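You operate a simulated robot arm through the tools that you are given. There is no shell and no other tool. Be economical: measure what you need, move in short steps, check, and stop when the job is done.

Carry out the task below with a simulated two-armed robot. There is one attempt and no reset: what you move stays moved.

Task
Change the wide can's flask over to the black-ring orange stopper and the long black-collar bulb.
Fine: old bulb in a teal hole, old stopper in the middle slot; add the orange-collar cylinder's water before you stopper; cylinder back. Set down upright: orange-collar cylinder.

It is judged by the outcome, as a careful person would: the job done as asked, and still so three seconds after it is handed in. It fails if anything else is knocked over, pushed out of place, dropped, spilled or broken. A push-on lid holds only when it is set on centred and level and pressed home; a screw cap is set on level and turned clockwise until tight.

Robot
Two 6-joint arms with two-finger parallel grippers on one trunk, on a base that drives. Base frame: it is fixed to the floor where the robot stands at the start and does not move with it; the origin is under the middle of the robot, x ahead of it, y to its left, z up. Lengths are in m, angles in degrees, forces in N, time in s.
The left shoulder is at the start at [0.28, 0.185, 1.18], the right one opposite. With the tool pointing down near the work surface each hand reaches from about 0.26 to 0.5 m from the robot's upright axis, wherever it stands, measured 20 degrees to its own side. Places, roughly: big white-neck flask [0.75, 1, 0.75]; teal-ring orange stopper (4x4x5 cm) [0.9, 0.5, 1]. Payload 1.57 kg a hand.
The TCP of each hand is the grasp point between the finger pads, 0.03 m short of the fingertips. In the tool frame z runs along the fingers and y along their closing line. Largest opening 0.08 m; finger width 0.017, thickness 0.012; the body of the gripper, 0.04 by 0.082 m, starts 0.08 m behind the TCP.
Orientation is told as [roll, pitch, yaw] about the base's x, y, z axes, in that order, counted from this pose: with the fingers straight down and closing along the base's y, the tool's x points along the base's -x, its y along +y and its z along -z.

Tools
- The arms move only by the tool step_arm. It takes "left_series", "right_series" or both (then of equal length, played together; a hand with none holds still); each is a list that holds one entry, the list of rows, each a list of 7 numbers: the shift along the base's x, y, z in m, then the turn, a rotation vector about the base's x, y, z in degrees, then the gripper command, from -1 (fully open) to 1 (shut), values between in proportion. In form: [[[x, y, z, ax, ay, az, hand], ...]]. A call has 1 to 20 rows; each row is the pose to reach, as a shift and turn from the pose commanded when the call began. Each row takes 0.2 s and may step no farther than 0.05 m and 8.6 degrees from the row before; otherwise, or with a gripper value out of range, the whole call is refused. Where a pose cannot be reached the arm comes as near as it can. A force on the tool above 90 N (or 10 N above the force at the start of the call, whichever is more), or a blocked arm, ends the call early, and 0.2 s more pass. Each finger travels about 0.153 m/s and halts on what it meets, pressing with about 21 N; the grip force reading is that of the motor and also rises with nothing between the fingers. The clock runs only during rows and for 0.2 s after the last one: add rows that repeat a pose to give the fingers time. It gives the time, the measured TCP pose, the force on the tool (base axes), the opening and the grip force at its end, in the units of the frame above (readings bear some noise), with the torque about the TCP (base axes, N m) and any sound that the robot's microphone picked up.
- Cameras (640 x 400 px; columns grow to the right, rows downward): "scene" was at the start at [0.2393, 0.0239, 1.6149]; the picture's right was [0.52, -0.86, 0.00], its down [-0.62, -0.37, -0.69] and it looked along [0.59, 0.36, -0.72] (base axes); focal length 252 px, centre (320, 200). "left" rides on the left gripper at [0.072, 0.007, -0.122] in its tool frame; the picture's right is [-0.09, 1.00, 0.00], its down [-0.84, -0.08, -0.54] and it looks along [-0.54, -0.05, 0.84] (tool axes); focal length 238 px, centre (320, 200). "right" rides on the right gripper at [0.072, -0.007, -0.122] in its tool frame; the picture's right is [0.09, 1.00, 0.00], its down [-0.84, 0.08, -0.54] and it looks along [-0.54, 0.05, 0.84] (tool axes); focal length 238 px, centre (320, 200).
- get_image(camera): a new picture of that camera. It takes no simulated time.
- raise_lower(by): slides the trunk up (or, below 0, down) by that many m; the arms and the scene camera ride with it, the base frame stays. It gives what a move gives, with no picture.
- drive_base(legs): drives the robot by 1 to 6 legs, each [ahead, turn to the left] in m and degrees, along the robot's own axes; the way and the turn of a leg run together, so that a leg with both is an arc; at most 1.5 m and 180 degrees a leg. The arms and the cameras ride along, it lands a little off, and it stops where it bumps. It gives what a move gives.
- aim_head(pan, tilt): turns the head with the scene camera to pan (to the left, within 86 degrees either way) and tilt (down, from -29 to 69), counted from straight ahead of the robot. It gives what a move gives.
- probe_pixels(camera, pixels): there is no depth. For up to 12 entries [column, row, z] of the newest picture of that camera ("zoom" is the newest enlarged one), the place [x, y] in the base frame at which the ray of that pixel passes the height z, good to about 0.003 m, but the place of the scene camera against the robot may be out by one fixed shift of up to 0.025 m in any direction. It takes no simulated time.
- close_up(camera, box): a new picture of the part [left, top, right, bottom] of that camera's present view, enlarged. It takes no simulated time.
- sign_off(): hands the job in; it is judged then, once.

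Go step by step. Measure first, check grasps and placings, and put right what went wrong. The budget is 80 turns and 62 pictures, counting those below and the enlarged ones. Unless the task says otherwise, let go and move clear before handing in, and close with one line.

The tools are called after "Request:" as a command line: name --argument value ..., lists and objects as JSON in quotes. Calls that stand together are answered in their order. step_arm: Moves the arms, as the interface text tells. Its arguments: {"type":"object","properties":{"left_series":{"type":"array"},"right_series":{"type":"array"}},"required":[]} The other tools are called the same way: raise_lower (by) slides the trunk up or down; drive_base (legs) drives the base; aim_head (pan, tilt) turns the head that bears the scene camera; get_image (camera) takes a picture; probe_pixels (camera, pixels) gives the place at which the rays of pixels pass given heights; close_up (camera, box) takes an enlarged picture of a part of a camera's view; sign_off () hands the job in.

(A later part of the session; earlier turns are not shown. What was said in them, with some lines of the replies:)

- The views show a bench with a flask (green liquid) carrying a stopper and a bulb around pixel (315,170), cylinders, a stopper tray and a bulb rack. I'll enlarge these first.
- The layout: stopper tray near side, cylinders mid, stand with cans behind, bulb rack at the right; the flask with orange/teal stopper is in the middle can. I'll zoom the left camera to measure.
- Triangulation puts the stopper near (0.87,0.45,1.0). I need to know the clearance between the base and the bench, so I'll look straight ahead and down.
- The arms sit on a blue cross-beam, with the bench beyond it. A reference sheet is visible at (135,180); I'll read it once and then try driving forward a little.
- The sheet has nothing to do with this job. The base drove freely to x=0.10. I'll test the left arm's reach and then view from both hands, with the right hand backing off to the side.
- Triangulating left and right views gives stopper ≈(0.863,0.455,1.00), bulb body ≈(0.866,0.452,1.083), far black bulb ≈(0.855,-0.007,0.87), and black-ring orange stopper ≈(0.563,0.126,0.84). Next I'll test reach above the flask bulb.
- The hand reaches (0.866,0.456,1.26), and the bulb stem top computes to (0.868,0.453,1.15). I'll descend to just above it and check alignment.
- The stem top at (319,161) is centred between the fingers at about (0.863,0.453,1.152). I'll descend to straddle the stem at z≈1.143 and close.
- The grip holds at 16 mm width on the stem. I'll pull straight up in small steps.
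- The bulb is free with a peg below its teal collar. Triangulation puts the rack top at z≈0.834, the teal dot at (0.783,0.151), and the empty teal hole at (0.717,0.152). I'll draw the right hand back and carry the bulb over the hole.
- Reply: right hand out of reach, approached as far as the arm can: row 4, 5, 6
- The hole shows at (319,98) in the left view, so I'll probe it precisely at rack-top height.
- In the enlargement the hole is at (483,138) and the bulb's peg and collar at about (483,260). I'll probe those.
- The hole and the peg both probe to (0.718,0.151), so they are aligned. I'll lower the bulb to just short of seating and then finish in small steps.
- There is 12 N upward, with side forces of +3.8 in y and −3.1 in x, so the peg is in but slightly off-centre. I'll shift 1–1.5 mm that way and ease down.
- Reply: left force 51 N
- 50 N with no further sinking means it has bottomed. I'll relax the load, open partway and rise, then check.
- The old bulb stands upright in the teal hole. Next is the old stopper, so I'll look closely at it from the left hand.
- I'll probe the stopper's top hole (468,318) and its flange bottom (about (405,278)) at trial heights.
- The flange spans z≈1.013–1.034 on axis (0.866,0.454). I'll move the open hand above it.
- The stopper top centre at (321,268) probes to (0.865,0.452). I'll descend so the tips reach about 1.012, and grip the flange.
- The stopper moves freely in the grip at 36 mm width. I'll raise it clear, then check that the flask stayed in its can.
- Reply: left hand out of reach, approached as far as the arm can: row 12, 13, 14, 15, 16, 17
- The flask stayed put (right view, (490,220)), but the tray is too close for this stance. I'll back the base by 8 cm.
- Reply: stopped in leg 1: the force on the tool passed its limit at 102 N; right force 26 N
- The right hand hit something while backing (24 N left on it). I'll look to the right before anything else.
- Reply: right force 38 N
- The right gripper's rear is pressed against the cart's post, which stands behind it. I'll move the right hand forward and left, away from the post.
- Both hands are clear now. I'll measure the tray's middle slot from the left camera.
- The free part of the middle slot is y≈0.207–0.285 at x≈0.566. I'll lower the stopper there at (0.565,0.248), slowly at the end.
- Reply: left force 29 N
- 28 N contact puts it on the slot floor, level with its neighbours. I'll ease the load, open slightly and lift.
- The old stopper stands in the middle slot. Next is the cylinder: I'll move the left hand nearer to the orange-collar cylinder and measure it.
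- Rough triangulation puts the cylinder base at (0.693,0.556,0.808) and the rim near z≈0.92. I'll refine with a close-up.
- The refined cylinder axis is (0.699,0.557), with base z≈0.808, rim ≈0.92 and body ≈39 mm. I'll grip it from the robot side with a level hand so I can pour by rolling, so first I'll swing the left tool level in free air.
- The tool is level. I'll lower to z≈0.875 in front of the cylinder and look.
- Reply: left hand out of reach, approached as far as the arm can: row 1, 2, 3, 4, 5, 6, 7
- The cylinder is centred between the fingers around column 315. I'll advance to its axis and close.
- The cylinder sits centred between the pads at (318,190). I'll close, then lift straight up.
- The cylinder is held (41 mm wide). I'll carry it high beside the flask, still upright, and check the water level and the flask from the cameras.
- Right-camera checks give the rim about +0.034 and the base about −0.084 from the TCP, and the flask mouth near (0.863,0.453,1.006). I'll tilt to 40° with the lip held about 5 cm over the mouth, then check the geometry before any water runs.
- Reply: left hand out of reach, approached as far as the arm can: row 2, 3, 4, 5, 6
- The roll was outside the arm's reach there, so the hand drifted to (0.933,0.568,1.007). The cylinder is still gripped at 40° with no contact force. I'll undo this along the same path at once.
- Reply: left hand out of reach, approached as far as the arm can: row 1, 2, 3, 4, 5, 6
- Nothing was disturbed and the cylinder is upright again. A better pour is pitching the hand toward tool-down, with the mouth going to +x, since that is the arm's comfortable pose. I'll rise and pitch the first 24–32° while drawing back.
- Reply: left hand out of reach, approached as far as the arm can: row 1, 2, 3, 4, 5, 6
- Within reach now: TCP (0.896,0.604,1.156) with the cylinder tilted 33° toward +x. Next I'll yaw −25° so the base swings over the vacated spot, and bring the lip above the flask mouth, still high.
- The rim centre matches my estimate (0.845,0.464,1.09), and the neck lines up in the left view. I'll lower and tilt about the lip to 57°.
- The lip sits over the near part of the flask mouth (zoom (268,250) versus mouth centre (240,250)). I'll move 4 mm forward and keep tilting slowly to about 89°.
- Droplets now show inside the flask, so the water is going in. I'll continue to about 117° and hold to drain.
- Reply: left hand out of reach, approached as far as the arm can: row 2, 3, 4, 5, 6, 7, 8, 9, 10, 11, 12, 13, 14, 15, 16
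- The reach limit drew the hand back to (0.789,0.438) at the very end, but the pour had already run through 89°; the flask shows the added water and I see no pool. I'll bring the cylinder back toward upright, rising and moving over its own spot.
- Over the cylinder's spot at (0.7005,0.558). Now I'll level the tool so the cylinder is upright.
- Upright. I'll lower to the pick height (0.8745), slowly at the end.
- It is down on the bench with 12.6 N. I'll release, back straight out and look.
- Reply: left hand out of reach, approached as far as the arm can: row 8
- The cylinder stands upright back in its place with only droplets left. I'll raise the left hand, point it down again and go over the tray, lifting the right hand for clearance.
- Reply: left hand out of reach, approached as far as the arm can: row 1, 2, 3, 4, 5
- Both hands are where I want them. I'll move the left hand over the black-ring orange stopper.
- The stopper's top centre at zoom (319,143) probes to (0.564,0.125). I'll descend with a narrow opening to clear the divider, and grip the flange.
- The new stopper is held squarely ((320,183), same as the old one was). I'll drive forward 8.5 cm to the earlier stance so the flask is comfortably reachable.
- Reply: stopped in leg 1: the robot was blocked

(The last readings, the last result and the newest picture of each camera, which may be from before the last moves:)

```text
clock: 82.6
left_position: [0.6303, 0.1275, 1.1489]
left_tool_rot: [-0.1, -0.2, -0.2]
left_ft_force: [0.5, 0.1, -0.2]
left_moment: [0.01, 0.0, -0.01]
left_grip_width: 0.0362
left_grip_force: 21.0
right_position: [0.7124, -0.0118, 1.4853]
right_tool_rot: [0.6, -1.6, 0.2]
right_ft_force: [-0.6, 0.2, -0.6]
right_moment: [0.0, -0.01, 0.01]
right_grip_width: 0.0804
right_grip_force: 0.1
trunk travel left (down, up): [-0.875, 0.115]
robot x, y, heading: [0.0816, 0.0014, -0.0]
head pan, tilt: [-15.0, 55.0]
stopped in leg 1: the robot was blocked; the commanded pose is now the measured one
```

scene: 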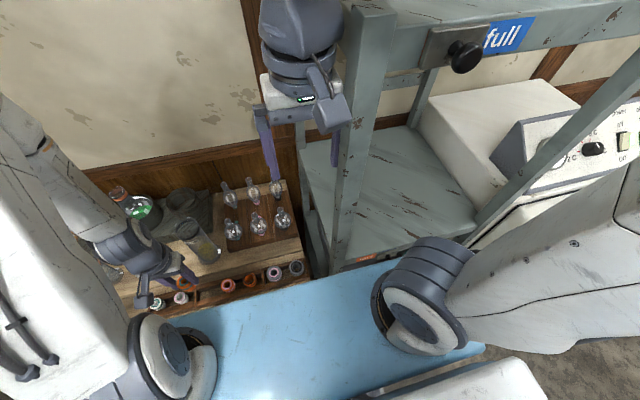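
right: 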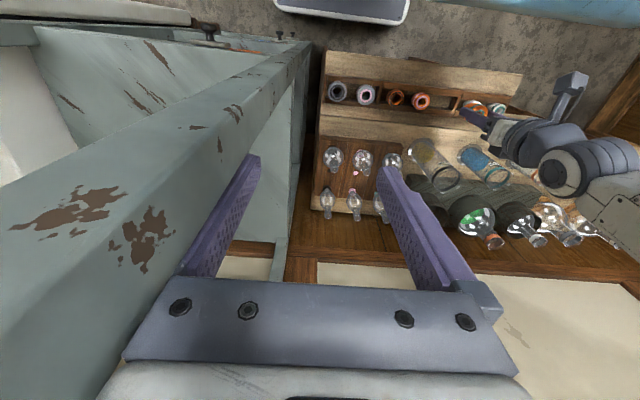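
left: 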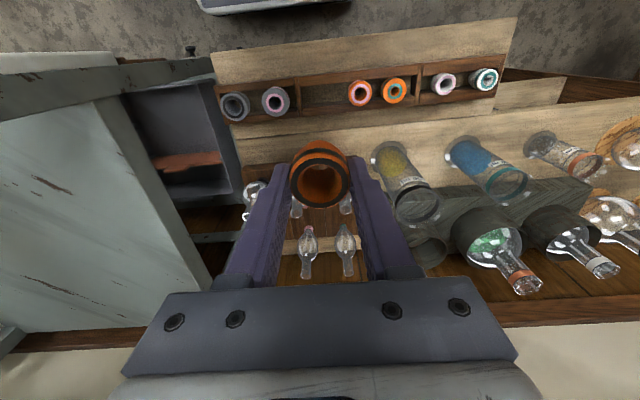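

The base stopped at x=0.082; the raised right arm likely met the cart's upper rail. I'll back off 1 cm and lower the right hand to its earlier clear height.

Request:
drive_base --legs '[[-0.015, 0]]'

Request:
step_arm --right_series '[[[0, 0, -0.02, 0, 1, 0, -1], [0, 0, -0.05, -0.6, 1.6, 0, -1], [0, 0, -0.09, -0.6, 1.6, 0, -1], [0, 0.0, -0.13, -0.6, 1.6, 0, -1], [0, 0.0, -0.13, -0.6, 1.6, 0, -1]]]'

Request:
get_image --camera "scene"

```text
clock: 83.3
left_position: [0.6213, 0.1249, 1.1464]
left_tool_rot: [-0.1, 0.1, -0.2]
left_ft_force: [-0.4, 0.2, -0.4]
left_moment: [0.02, 0.03, 0.01]
left_grip_width: 0.0364
left_grip_force: 20.5
right_position: [0.7069, -0.0132, 1.4771]
right_tool_rot: [0.5, -1.0, 0.2]
right_ft_force: [-0.4, 0.3, 0.3]
right_moment: [0.01, 0.06, 0.0]
right_grip_width: 0.08
right_grip_force: 0.1
trunk travel left (down, up): [-0.875, 0.115]
robot x, y, heading: [0.0696, 0.0003, 0.1]
head pan, tilt: [-15.0, 55.0]
```

```text
clock: 84.5
left_position: [0.6221, 0.1257, 1.1459]
left_tool_rot: [-0.1, 0.0, -0.2]
left_ft_force: [0.0, -0.1, -1.0]
left_moment: [0.0, 0.02, 0.0]
left_grip_width: 0.0359
left_grip_force: 21.0
right_position: [0.7062, -0.0134, 1.3465]
right_tool_rot: [-0.1, 0.5, 0.1]
right_ft_force: [0.0, 0.8, -0.1]
right_moment: [0.01, 0.03, 0.0]
right_grip_width: 0.08
right_grip_force: 0.0
trunk travel left (down, up): [-0.875, 0.115]
robot x, y, heading: [0.0731, 0.0022, 0.1]
head pan, tilt: [-15.0, 55.0]
```

```text
6 pictures are left
```

scene: 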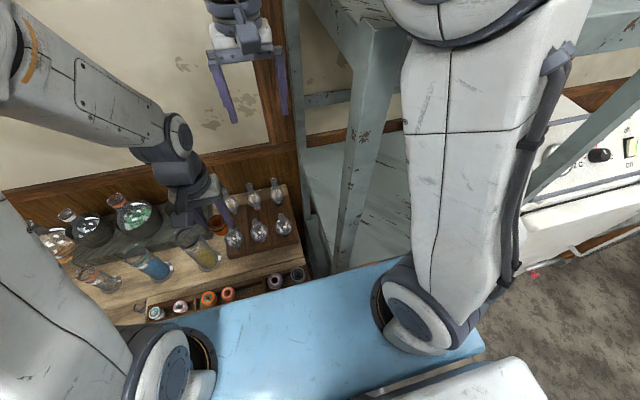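

The bench looks undisturbed. I'll carry the stopper above the flask mouth.

Request:
step_arm --left_series '[[[0.01, 0.03, 0.02, 0, 0, 0, 1], [0.035, 0.07, 0.02, 0, 0, 0, 1], [0.065, 0.11, 0.02, 0, 0, 0, 1], [0.095, 0.15, 0.02, 0, 0, 0, 1], [0.125, 0.19, 0.02, 0, 0, 0, 1], [0.155, 0.23, 0.02, 0, 0, 0, 1], [0.185, 0.265, 0.01, 0, 0, 0, 1], [0.215, 0.3, 0, 0, 0, 0, 1], [0.242, 0.3275, -0.02, 0, 0, 0, 1], [0.242, 0.3275, -0.04, 0, 0, 0, 1], [0.242, 0.3275, -0.04, 0, 0, 0, 1]]]'

Request:
close_up --camera "left" --box '[220, 70, 420, 210]'

Request:
probe_pixels --camera "zoom" --pixels '[[320, 150, 1.006], [320, 200, 1.006], [320, 300, 1.099], [320, 340, 1.099]]'

```text
clock: 86.9
left_position: [0.8646, 0.4518, 1.1064]
left_tool_rot: [0.0, 0.2, -0.2]
left_ft_force: [-0.2, 0.0, -0.2]
left_moment: [-0.01, 0.0, -0.02]
left_grip_width: 0.0364
left_grip_force: 21.3
right_position: [0.7062, -0.0133, 1.3469]
right_tool_rot: [-0.1, 0.6, 0.2]
right_ft_force: [-0.1, -0.1, -0.9]
right_moment: [-0.02, 0.0, 0.01]
right_grip_width: 0.0799
right_grip_force: 0.0
trunk travel left (down, up): [-0.875, 0.115]
robot x, y, heading: [0.0688, -0.0007, 0.1]
head pan, tilt: [-15.0, 55.0]
```

```text
2.86 times, centred on (320, 140) of left
```

zoom: 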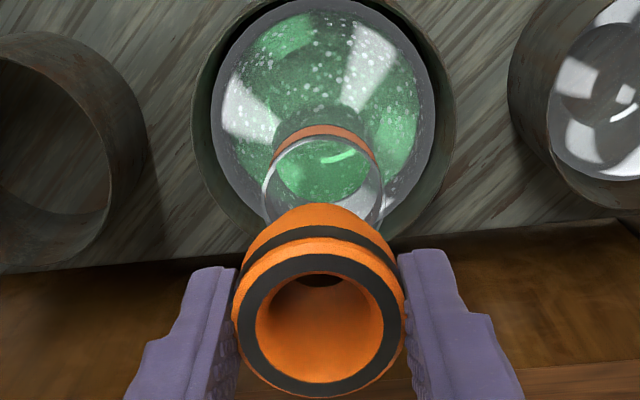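

```text
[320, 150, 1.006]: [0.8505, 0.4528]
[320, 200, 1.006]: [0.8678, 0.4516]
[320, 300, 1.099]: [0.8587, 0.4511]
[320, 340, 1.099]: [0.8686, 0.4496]
```

The neck mouth centre probes to about (0.864,0.453) and the stopper to (0.865,0.451). I'll shift 1.5 mm in y and lower it in.

Request:
step_arm --left_series '[[[-0.0005, 0.0015, -0.02, 0, 0, 0, 1], [-0.0005, 0.0015, -0.036, 0, 0, 0, 1], [-0.0005, 0.0015, -0.042, 0, 0, 0, 1], [-0.0005, 0.0015, -0.048, 0, 0, 0, 1], [-0.0005, 0.0015, -0.054, 0, 0, 0, 1], [-0.0005, 0.0015, -0.059, 0, 0, 0, 1], [-0.0005, 0.0015, -0.062, 0, 0, 0, 1]]]'

```text
clock: 88.5
left_position: [0.8644, 0.4535, 1.0448]
left_tool_rot: [-0.1, 0.1, -0.2]
left_ft_force: [0.4, -0.2, 1.1]
left_moment: [-0.02, -0.01, 0.02]
left_grip_width: 0.0363
left_grip_force: 21.0
right_position: [0.7059, -0.0131, 1.3464]
right_tool_rot: [-0.1, 0.6, 0.1]
right_ft_force: [0.2, 0.2, 0.7]
right_moment: [-0.01, -0.01, 0.0]
right_grip_width: 0.0801
right_grip_force: 0.1
trunk travel left (down, up): [-0.875, 0.115]
robot x, y, heading: [0.0716, 0.0054, 0.0]
head pan, tilt: [-15.0, 55.0]
```

It slid in centred with almost no resistance. Now I'll press it home.

Request:
step_arm --left_series '[[[0, 0, -0.002, 0, 0, 0, 1], [0, 0, -0.004, 0, 0, 0, 1], [0, 0, -0.006, 0, 0, 0, 1], [0, 0, -0.008, 0, 0, 0, 1], [0, 0, -0.01, 0, 0, 0, 1], [0, 0, -0.01, 0, 0, 0, 1]]]'

```text
clock: 89.9
left_position: [0.8641, 0.4521, 1.0394]
left_tool_rot: [0.2, -0.5, -0.2]
left_ft_force: [4.7, -8.0, 39.8]
left_moment: [-0.94, -0.27, 0.05]
left_grip_width: 0.0363
left_grip_force: 20.9
right_position: [0.7053, -0.0159, 1.3472]
right_tool_rot: [0.1, 0.5, 0.1]
right_ft_force: [-0.1, 0.0, 0.8]
right_moment: [0.02, 0.0, 0.0]
right_grip_width: 0.0801
right_grip_force: 0.1
trunk travel left (down, up): [-0.875, 0.115]
robot x, y, heading: [0.0709, 0.0014, 0.1]
head pan, tilt: [-15.0, 55.0]
```

40 N with 5 mm of further travel. I'll release, then press on the stopper's rim with half-closed fingertips to check its height and make sure it is home.

Request:
step_arm --left_series '[[[0, 0.0005, 0.005, 0, 0, 0, 1], [0, 0.0005, 0.005, 0, 0, 0, -0.4], [0, 0.0005, 0.005, 0, 0, 0, -0.4], [0, 0.0005, 0.025, 0, 0, 0, -0.4], [0, 0.0005, 0.05, 0, 0, 0, -0.4], [0, 0.0005, 0.05, 0, 0, 0, 0.55], [0, 0.0005, 0.05, 0, 0, 0, 0.55], [0, 0.0005, 0.04, 0, 0, 0, 0.55], [0, 0.0005, 0.034, 0, 0, 0, 0.55], [0, 0.0005, 0.031, 0, 0, 0, 0.55], [0, 0.0005, 0.028, 0, 0, 0, 0.55], [0, 0.0005, 0.025, 0, 0, 0, 0.55]]]'

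```text
clock: 92.5
left_position: [0.8643, 0.4546, 1.0614]
left_tool_rot: [0.2, -0.2, -0.2]
left_ft_force: [-2.8, -1.2, 16.9]
left_moment: [-0.03, 0.16, -0.03]
left_grip_width: 0.0179
left_grip_force: 0.1
right_position: [0.705, -0.0153, 1.3472]
right_tool_rot: [-0.1, 0.7, 0.2]
right_ft_force: [-0.4, 0.1, -0.1]
right_moment: [0.03, 0.0, 0.0]
right_grip_width: 0.0799
right_grip_force: 0.1
trunk travel left (down, up): [-0.875, 0.115]
robot x, y, heading: [0.0678, 0.0013, -0.2]
head pan, tilt: [-15.0, 55.0]
```

Contact at TCP 1.061, so the top is at about 1.031, level with the old one's seating. I'll press more to confirm.

Request:
step_arm --left_series '[[[0, -0.001, -0.002, 0, 0, 0, 0.55], [0, -0.001, -0.004, 0, 0, 0, 0.55], [0, -0.001, -0.005, 0, 0, 0, 0.55], [0, -0.001, -0.005, 0, 0, 0, 0.55]]]'

Request:
step_arm --left_series '[[[0, 0, 0.01, 0, 0, 0, 0.55], [0, 0, 0.05, 0, 0, 0, 0.55], [0, 0, 0.1, 0, 0, 0, 0.55], [0, 0, 0.13, 0, 0, 0, 0.55], [0, 0, 0.13, 0, 0, 0, 0.55]]]'

```text
clock: 93.5
left_position: [0.8629, 0.4546, 1.0606]
left_tool_rot: [0.4, -0.5, -0.1]
left_ft_force: [-5.1, 2.1, 46.1]
left_moment: [0.05, 0.39, 0.02]
left_grip_width: 0.018
left_grip_force: 0.1
right_position: [0.7052, -0.0155, 1.3476]
right_tool_rot: [0.0, 0.5, 0.2]
right_ft_force: [-0.4, 0.5, -0.2]
right_moment: [0.02, -0.01, 0.03]
right_grip_width: 0.08
right_grip_force: 0.1
trunk travel left (down, up): [-0.875, 0.115]
robot x, y, heading: [0.0677, 0.0012, -0.0]
head pan, tilt: [-15.0, 55.0]
```

```text
clock: 94.7
left_position: [0.863, 0.4529, 1.1851]
left_tool_rot: [-0.1, 0.2, -0.1]
left_ft_force: [0.1, 0.5, 0.0]
left_moment: [0.0, 0.01, 0.01]
left_grip_width: 0.0179
left_grip_force: 0.0
right_position: [0.7057, -0.0146, 1.3468]
right_tool_rot: [-0.2, 0.7, 0.3]
right_ft_force: [1.3, 0.4, 0.4]
right_moment: [0.01, 0.0, -0.02]
right_grip_width: 0.0802
right_grip_force: 0.1
trunk travel left (down, up): [-0.875, 0.115]
robot x, y, heading: [0.0736, -0.0005, 0.2]
head pan, tilt: [-15.0, 55.0]
```

The stopper is firm under 46 N. Now for the long black-collar bulb at about (0.849,−0.009) with stem top near 0.975. I'll pull the right hand back a little and bring the left hand over it.

Request:
step_arm --right_series '[[[-0.03, -0.01, 0, 0, 0, 0, -1], [-0.06, -0.02, 0, 0, 0, 0, -1], [-0.09, -0.035, 0, 0, 0, 0, -1], [-0.1, -0.04, 0, 0, 0, 0, -1], [-0.1, -0.04, 0, 0, 0, 0, -1], [-0.1, -0.04, 0, 0, 0, 0, -1], [-0.1, -0.04, 0, 0, 0, 0, -1], [-0.1, -0.04, 0, 0, 0, 0, -1], [-0.1, -0.04, 0, 0, 0, 0, -1], [-0.1, -0.04, 0, 0, 0, 0, -1], [-0.1, -0.04, 0, 0, 0, 0, -1], [-0.1, -0.04, 0, 0, 0, 0, -1]]]' --left_series '[[[0, -0.04, 0, 0, 0, 0, 0], [-0.002, -0.085, 0, 0, 0, 0, 0], [-0.004, -0.13, 0, 0, 0, 0, 0], [-0.006, -0.175, 0, 0, 0, 0, -0.1], [-0.008, -0.22, -0.01, 0, 0, 0, -0.1], [-0.01, -0.265, -0.02, 0, 0, 0, -0.1], [-0.012, -0.31, -0.03, 0, 0, 0, -0.1], [-0.014, -0.355, -0.04, 0, 0, 0, -0.1], [-0.014, -0.4, -0.05, 0, 0, 0, -0.1], [-0.014, -0.44, -0.07, 0, 0, 0, -0.1], [-0.014, -0.462, -0.1, 0, 0, 0, -0.1], [-0.014, -0.462, -0.12, 0, 0, 0, -0.1]]]'

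Request:
close_up --camera "left" --box '[220, 60, 420, 200]'

Request:
probe_pixels --camera "zoom" --pixels '[[320, 150, 0.975], [320, 200, 0.975], [320, 250, 0.975], [320, 100, 0.834], [320, 50, 0.834]]'

```text
clock: 97.3
left_position: [0.8491, -0.0084, 1.0645]
left_tool_rot: [0.0, 0.1, -0.2]
left_ft_force: [-0.3, 0.9, -0.7]
left_moment: [-0.02, -0.01, -0.03]
left_grip_width: 0.044
left_grip_force: 0.1
right_position: [0.607, -0.0522, 1.3446]
right_tool_rot: [0.0, 0.6, 0.3]
right_ft_force: [0.4, 0.1, -0.3]
right_moment: [0.03, -0.01, -0.01]
right_grip_width: 0.0798
right_grip_force: 0.1
trunk travel left (down, up): [-0.875, 0.115]
robot x, y, heading: [0.0681, -0.0014, 0.1]
head pan, tilt: [-15.0, 55.0]
```

```text
2.86 times, centred on (320, 130) of left
```

zoom: 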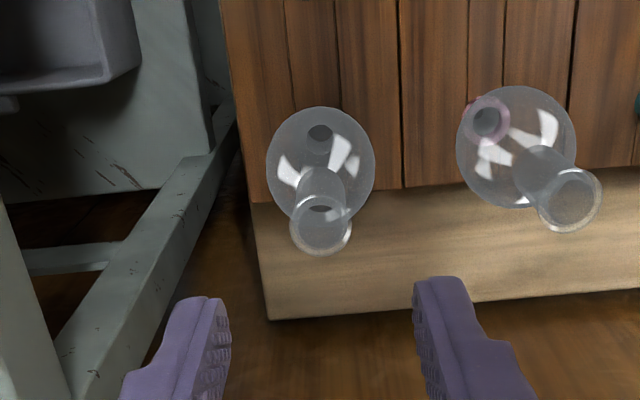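

```text
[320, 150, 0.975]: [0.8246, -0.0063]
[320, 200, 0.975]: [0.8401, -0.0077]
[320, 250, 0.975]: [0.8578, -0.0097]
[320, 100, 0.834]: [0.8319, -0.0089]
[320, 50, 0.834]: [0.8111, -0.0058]
```

The stem top circle at (321,226) probes to (0.849,−0.009), directly under the hand. I'll descend to z≈0.968, grip the stem, and pull up.

Request:
step_arm --left_series '[[[0, -0.0005, -0.04, 0, 0, 0, -0.1], [0, -0.0005, -0.08, 0, 0, 0, -0.1], [0, -0.0005, -0.0965, 0, 0, 0, -0.1], [0, -0.0005, -0.0965, 0, 0, 0, 0.5], [0, -0.0005, -0.0965, 0, 0, 0, 1], [0, -0.0005, -0.0965, 0, 0, 0, 1], [0, -0.0005, -0.0965, 0, 0, 0, 1]]]'

Request:
step_arm --left_series '[[[0, 0, 0.005, 0, 0, 0, 1], [0, 0, 0.01, 0, 0, 0, 1], [0, 0, 0.02, 0, 0, 0, 1], [0, 0, 0.03, 0, 0, 0, 1], [0, 0, 0.06, 0, 0, 0, 1], [0, 0, 0.1, 0, 0, 0, 1], [0, 0, 0.14, 0, 0, 0, 1], [0, 0, 0.18, 0, 0, 0, 1], [0, 0, 0.22, 0, 0, 0, 1], [0, 0, 0.26, 0, 0, 0, 1]]]'

```text
clock: 98.9
left_position: [0.8486, -0.0085, 0.9677]
left_tool_rot: [0.0, 0.1, -0.1]
left_ft_force: [0.3, -0.5, 0.2]
left_moment: [0.0, -0.02, 0.01]
left_grip_width: 0.0165
left_grip_force: 21.0
right_position: [0.6067, -0.0524, 1.3455]
right_tool_rot: [-0.1, 0.5, 0.2]
right_ft_force: [-0.3, 0.9, -0.4]
right_moment: [0.01, 0.0, 0.03]
right_grip_width: 0.0799
right_grip_force: 0.3
trunk travel left (down, up): [-0.875, 0.115]
robot x, y, heading: [0.0719, -0.0009, 0.1]
head pan, tilt: [-15.0, 55.0]
```

```text
clock: 101.1
left_position: [0.8496, -0.0112, 1.2272]
left_tool_rot: [0.0, 0.1, -0.2]
left_ft_force: [0.5, 0.3, 0.0]
left_moment: [0.0, 0.02, 0.0]
left_grip_width: 0.0166
left_grip_force: 20.8
right_position: [0.6072, -0.0531, 1.3457]
right_tool_rot: [0.0, 0.6, 0.2]
right_ft_force: [0.1, 0.6, 0.2]
right_moment: [0.02, 0.0, 0.02]
right_grip_width: 0.0801
right_grip_force: 0.0
trunk travel left (down, up): [-0.875, 0.115]
robot x, y, heading: [0.0712, 0.0016, -0.1]
head pan, tilt: [-15.0, 55.0]
```

The bulb is held (16.6 mm). I'll carry it over the stopper and check alignment.

Request:
step_arm --left_series '[[[0.001, 0.04, 0.01, 0, 0, 0, 1], [0.003, 0.085, 0.02, 0, 0, 0, 1], [0.004, 0.13, 0.02, 0, 0, 0, 1], [0.006, 0.175, 0.02, 0, 0, 0, 1], [0.008, 0.22, 0.02, 0, 0, 0, 1], [0.01, 0.265, 0.02, 0, 0, 0, 1], [0.011, 0.31, 0.02, 0, 0, 0, 1], [0.012, 0.355, 0.02, 0, 0, 0, 1], [0.013, 0.4, 0.02, 0, 0, 0, 1], [0.0145, 0.44, 0.01, 0, 0, 0, 1], [0.0145, 0.463, 0, 0, 0, 0, 1], [0.0145, 0.463, -0.01, 0, 0, 0, 1], [0.0145, 0.463, -0.01, 0, 0, 0, 1]]]'

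Request:
close_up --camera "left" --box '[220, 60, 420, 200]'

Request:
probe_pixels --camera "zoom" --pixels '[[320, 100, 1.031], [320, 150, 1.031], [320, 200, 1.031], [320, 150, 1.083], [320, 200, 1.083]]'

```text
clock: 103.9
left_position: [0.8629, 0.4555, 1.2179]
left_tool_rot: [0.1, 0.1, -0.1]
left_ft_force: [0.0, 0.3, -0.8]
left_moment: [0.04, 0.01, -0.01]
left_grip_width: 0.0164
left_grip_force: 21.1
right_position: [0.6069, -0.0522, 1.3463]
right_tool_rot: [-0.1, 0.6, 0.3]
right_ft_force: [-0.4, -0.9, 0.1]
right_moment: [-0.03, 0.0, -0.03]
right_grip_width: 0.08
right_grip_force: 0.0
trunk travel left (down, up): [-0.875, 0.115]
robot x, y, heading: [0.0692, -0.0028, 0.1]
head pan, tilt: [-15.0, 55.0]
```

```text
2.86 times, centred on (320, 130) of left
```

zoom: 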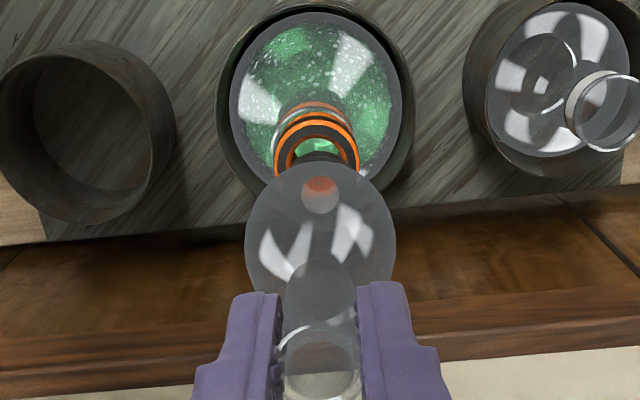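

```text
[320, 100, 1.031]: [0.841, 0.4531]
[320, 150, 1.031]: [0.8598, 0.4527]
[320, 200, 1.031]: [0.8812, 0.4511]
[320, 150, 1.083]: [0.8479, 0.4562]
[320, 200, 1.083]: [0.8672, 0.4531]
```

The stopper's hole is at zoom (317,~158), about (0.863,0.4515), and the bulb's collar is at (320,195), about (0.865,0.453). I'll shift −2 mm in y and −1 mm in x, then lower.

Request:
step_arm --left_series '[[[-0.001, -0.002, -0.015, 0, 0, 0, 1], [-0.001, -0.002, -0.028, 0, 0, 0, 1], [-0.001, -0.002, -0.036, 0, 0, 0, 1], [-0.001, -0.002, -0.042, 0, 0, 0, 1], [-0.001, -0.002, -0.047, 0, 0, 0, 1], [-0.001, -0.002, -0.051, 0, 0, 0, 1]]]'

```text
clock: 105.3
left_position: [0.8636, 0.4527, 1.168]
left_tool_rot: [0.0, -0.1, -0.2]
left_ft_force: [0.9, 0.3, 12.4]
left_moment: [0.22, -0.07, -0.05]
left_grip_width: 0.0166
left_grip_force: 21.3
right_position: [0.6065, -0.0524, 1.346]
right_tool_rot: [-0.1, 0.6, 0.2]
right_ft_force: [-0.8, 0.5, 0.3]
right_moment: [0.03, 0.0, 0.03]
right_grip_width: 0.0797
right_grip_force: 0.1
trunk travel left (down, up): [-0.875, 0.115]
robot x, y, heading: [0.0721, -0.0008, 0.1]
head pan, tilt: [-15.0, 55.0]
```

Contact with little side load, nearly at seating height. I'll press further.

Request:
step_arm --left_series '[[[0, 0, -0.002, 0, 0, 0, 1], [0, 0, -0.003, 0, 0, 0, 1], [0, 0, -0.004, 0, 0, 0, 1], [0, 0, -0.005, 0, 0, 0, 1], [0, 0, -0.005, 0, 0, 0, 1]]]'

```text
clock: 106.5
left_position: [0.8625, 0.4511, 1.1662]
left_tool_rot: [0.0, -0.2, -0.3]
left_ft_force: [0.8, 0.5, 29.1]
left_moment: [0.58, 0.03, 0.02]
left_grip_width: 0.0155
left_grip_force: 21.1
right_position: [0.6055, -0.0533, 1.3463]
right_tool_rot: [0.0, 0.5, 0.1]
right_ft_force: [-0.6, -0.4, -0.3]
right_moment: [-0.04, -0.01, 0.03]
right_grip_width: 0.0801
right_grip_force: 0.1
trunk travel left (down, up): [-0.875, 0.115]
robot x, y, heading: [0.0701, 0.0004, -0.1]
head pan, tilt: [-15.0, 55.0]
```

29 N with the grip possibly starting to slip. I'll let go, and press the stem's top with closed fingertips so it goes home squarely.

Request:
step_arm --left_series '[[[0, 0.001, 0.003, 0, 0, 0, 1], [0, 0.001, 0.003, 0, 0, 0, 0.2], [0, 0.001, 0.003, 0, 0, 0, -0.1], [0, 0.001, 0.03, 0, 0, 0, -0.1], [0, 0.001, 0.065, 0, 0, 0, -0.1], [0, 0.001, 0.065, 0, 0, 0, 1], [0, 0.001, 0.065, 0, 0, 0, 1], [0, 0.001, 0.055, 0, 0, 0, 1], [0, 0.001, 0.05, 0, 0, 0, 1], [0, 0.001, 0.046, 0, 0, 0, 1], [0, 0.001, 0.043, 0, 0, 0, 1]]]'

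Request:
close_up --camera "right" --box '[420, 120, 640, 300]'

```text
clock: 108.9
left_position: [0.8625, 0.4526, 1.2038]
left_tool_rot: [-0.1, 0.1, -0.2]
left_ft_force: [0.0, -0.4, 0.1]
left_moment: [0.0, 0.0, -0.02]
left_grip_width: 0.0004
left_grip_force: 21.5
right_position: [0.6072, -0.0514, 1.3459]
right_tool_rot: [-0.1, 0.6, 0.3]
right_ft_force: [-0.3, -0.5, -0.3]
right_moment: [-0.02, -0.01, -0.04]
right_grip_width: 0.08
right_grip_force: 0.2
trunk travel left (down, up): [-0.875, 0.115]
robot x, y, heading: [0.0715, -0.0027, -0.1]
head pan, tilt: [-15.0, 55.0]
```

```text
2.22 times, centred on (530, 210) of right
```

zoom: 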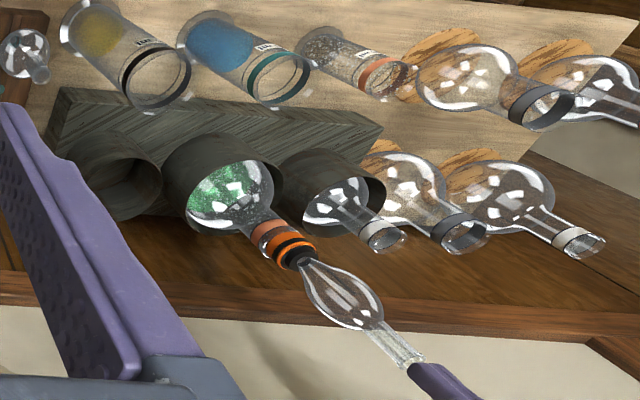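

The bulb stands straight in the stopper with the fingertips just above the stem (zoom (410,365)). I'll press down gently.

Request:
step_arm --left_series '[[[0.001, 0, -0.003, 0, 0, 0, 1], [0.001, 0, -0.005, 0, 0, 0, 1], [0.001, 0, -0.006, 0, 0, 0, 1], [0.001, 0, -0.007, 0, 0, 0, 1], [0.001, 0, -0.008, 0, 0, 0, 1], [0.001, 0, -0.008, 0, 0, 0, 1]]]'

```text
clock: 110.3
left_position: [0.8647, 0.4537, 1.1986]
left_tool_rot: [0.1, -0.2, -0.2]
left_ft_force: [0.2, 0.0, 19.1]
left_moment: [-0.02, -0.03, -0.01]
left_grip_width: 0.0
left_grip_force: 20.9
right_position: [0.6058, -0.0532, 1.3459]
right_tool_rot: [0.0, 0.6, 0.1]
right_ft_force: [-0.2, 0.5, 0.3]
right_moment: [0.0, -0.01, -0.01]
right_grip_width: 0.0801
right_grip_force: 0.1
trunk travel left (down, up): [-0.875, 0.115]
robot x, y, heading: [0.0679, -0.0019, -0.1]
head pan, tilt: [-15.0, 55.0]
```

Request:
step_arm --left_series '[[[0, 0, -0.001, 0, 0, 0, 1], [0, 0, -0.002, 0, 0, 0, 1], [0, 0, -0.003, 0, 0, 0, 1], [0, 0, -0.003, 0, 0, 0, 1]]]'

Request:
step_arm --left_series '[[[0, 0, 0.01, 0, 0, 0, 1], [0, 0, 0.05, 0, 0, 0, 1], [-0.03, 0, 0.09, 0, 0, 0, 1], [-0.07, 0, 0.12, 0, 0, 0, 1], [-0.11, 0, 0.14, 0, 0, 0, 1], [-0.15, 0, 0.15, 0, 0, 0, 1], [-0.15, 0, 0.15, 0, 0, 0, 1]]]'

Request:
get_image --camera "right"

```text
clock: 111.3
left_position: [0.8644, 0.452, 1.1992]
left_tool_rot: [0.2, -0.3, -0.2]
left_ft_force: [1.1, -1.5, 34.6]
left_moment: [0.0, 0.11, 0.03]
left_grip_width: 0.0
left_grip_force: 21.3
right_position: [0.6057, -0.0528, 1.3457]
right_tool_rot: [0.0, 0.5, 0.3]
right_ft_force: [0.8, -0.2, -0.4]
right_moment: [0.0, -0.01, -0.01]
right_grip_width: 0.0801
right_grip_force: 0.1
trunk travel left (down, up): [-0.875, 0.115]
robot x, y, heading: [0.0731, -0.0034, -0.0]
head pan, tilt: [-15.0, 55.0]
```

```text
clock: 112.9
left_position: [0.7131, 0.4532, 1.3445]
left_tool_rot: [0.0, 0.1, -0.3]
left_ft_force: [0.8, 0.1, 0.0]
left_moment: [0.0, -0.02, -0.01]
left_grip_width: 0.0
left_grip_force: 20.7
right_position: [0.6068, -0.0528, 1.3456]
right_tool_rot: [-0.1, 0.5, 0.2]
right_ft_force: [-0.4, 0.8, 1.0]
right_moment: [-0.01, 0.0, 0.02]
right_grip_width: 0.08
right_grip_force: 0.0
trunk travel left (down, up): [-0.875, 0.115]
robot x, y, heading: [0.0723, -0.0026, -0.2]
head pan, tilt: [-15.0, 55.0]
```

```text
1 pictures are left
```

right: 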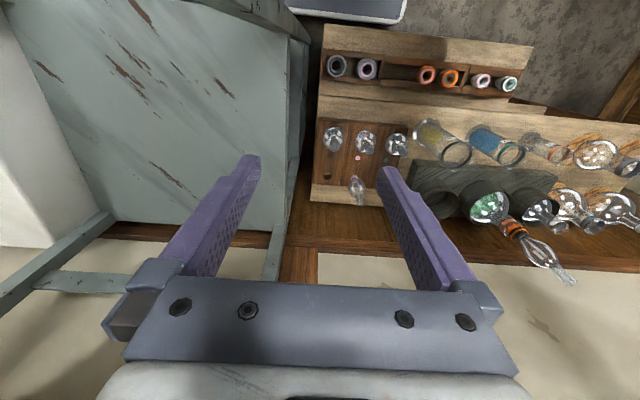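

The last picture shows the flask with the black-ring orange stopper and long bulb upright at (520,235). The old bulb is in the teal hole at (397,143), the old stopper is in the middle slot at (450,78), and the cylinder is back upright at (535,145). Both hands are clear, so I'm handing in.

Request:
sign_off

```text
The job is handed in.
```

The wide can's flask now has the black-ring orange stopper and the long black-collar bulb, both pressed home. The orange-collar cylinder's water went in first, though at the very end of the pour the arm pulled the lip off the flask, so a drop or two may have missed; I saw no spill. The old bulb is in the teal hole, the old stopper is in the middle slot, and the cylinder is back upright. The right arm also bumped the cart twice, and nothing looked moved.
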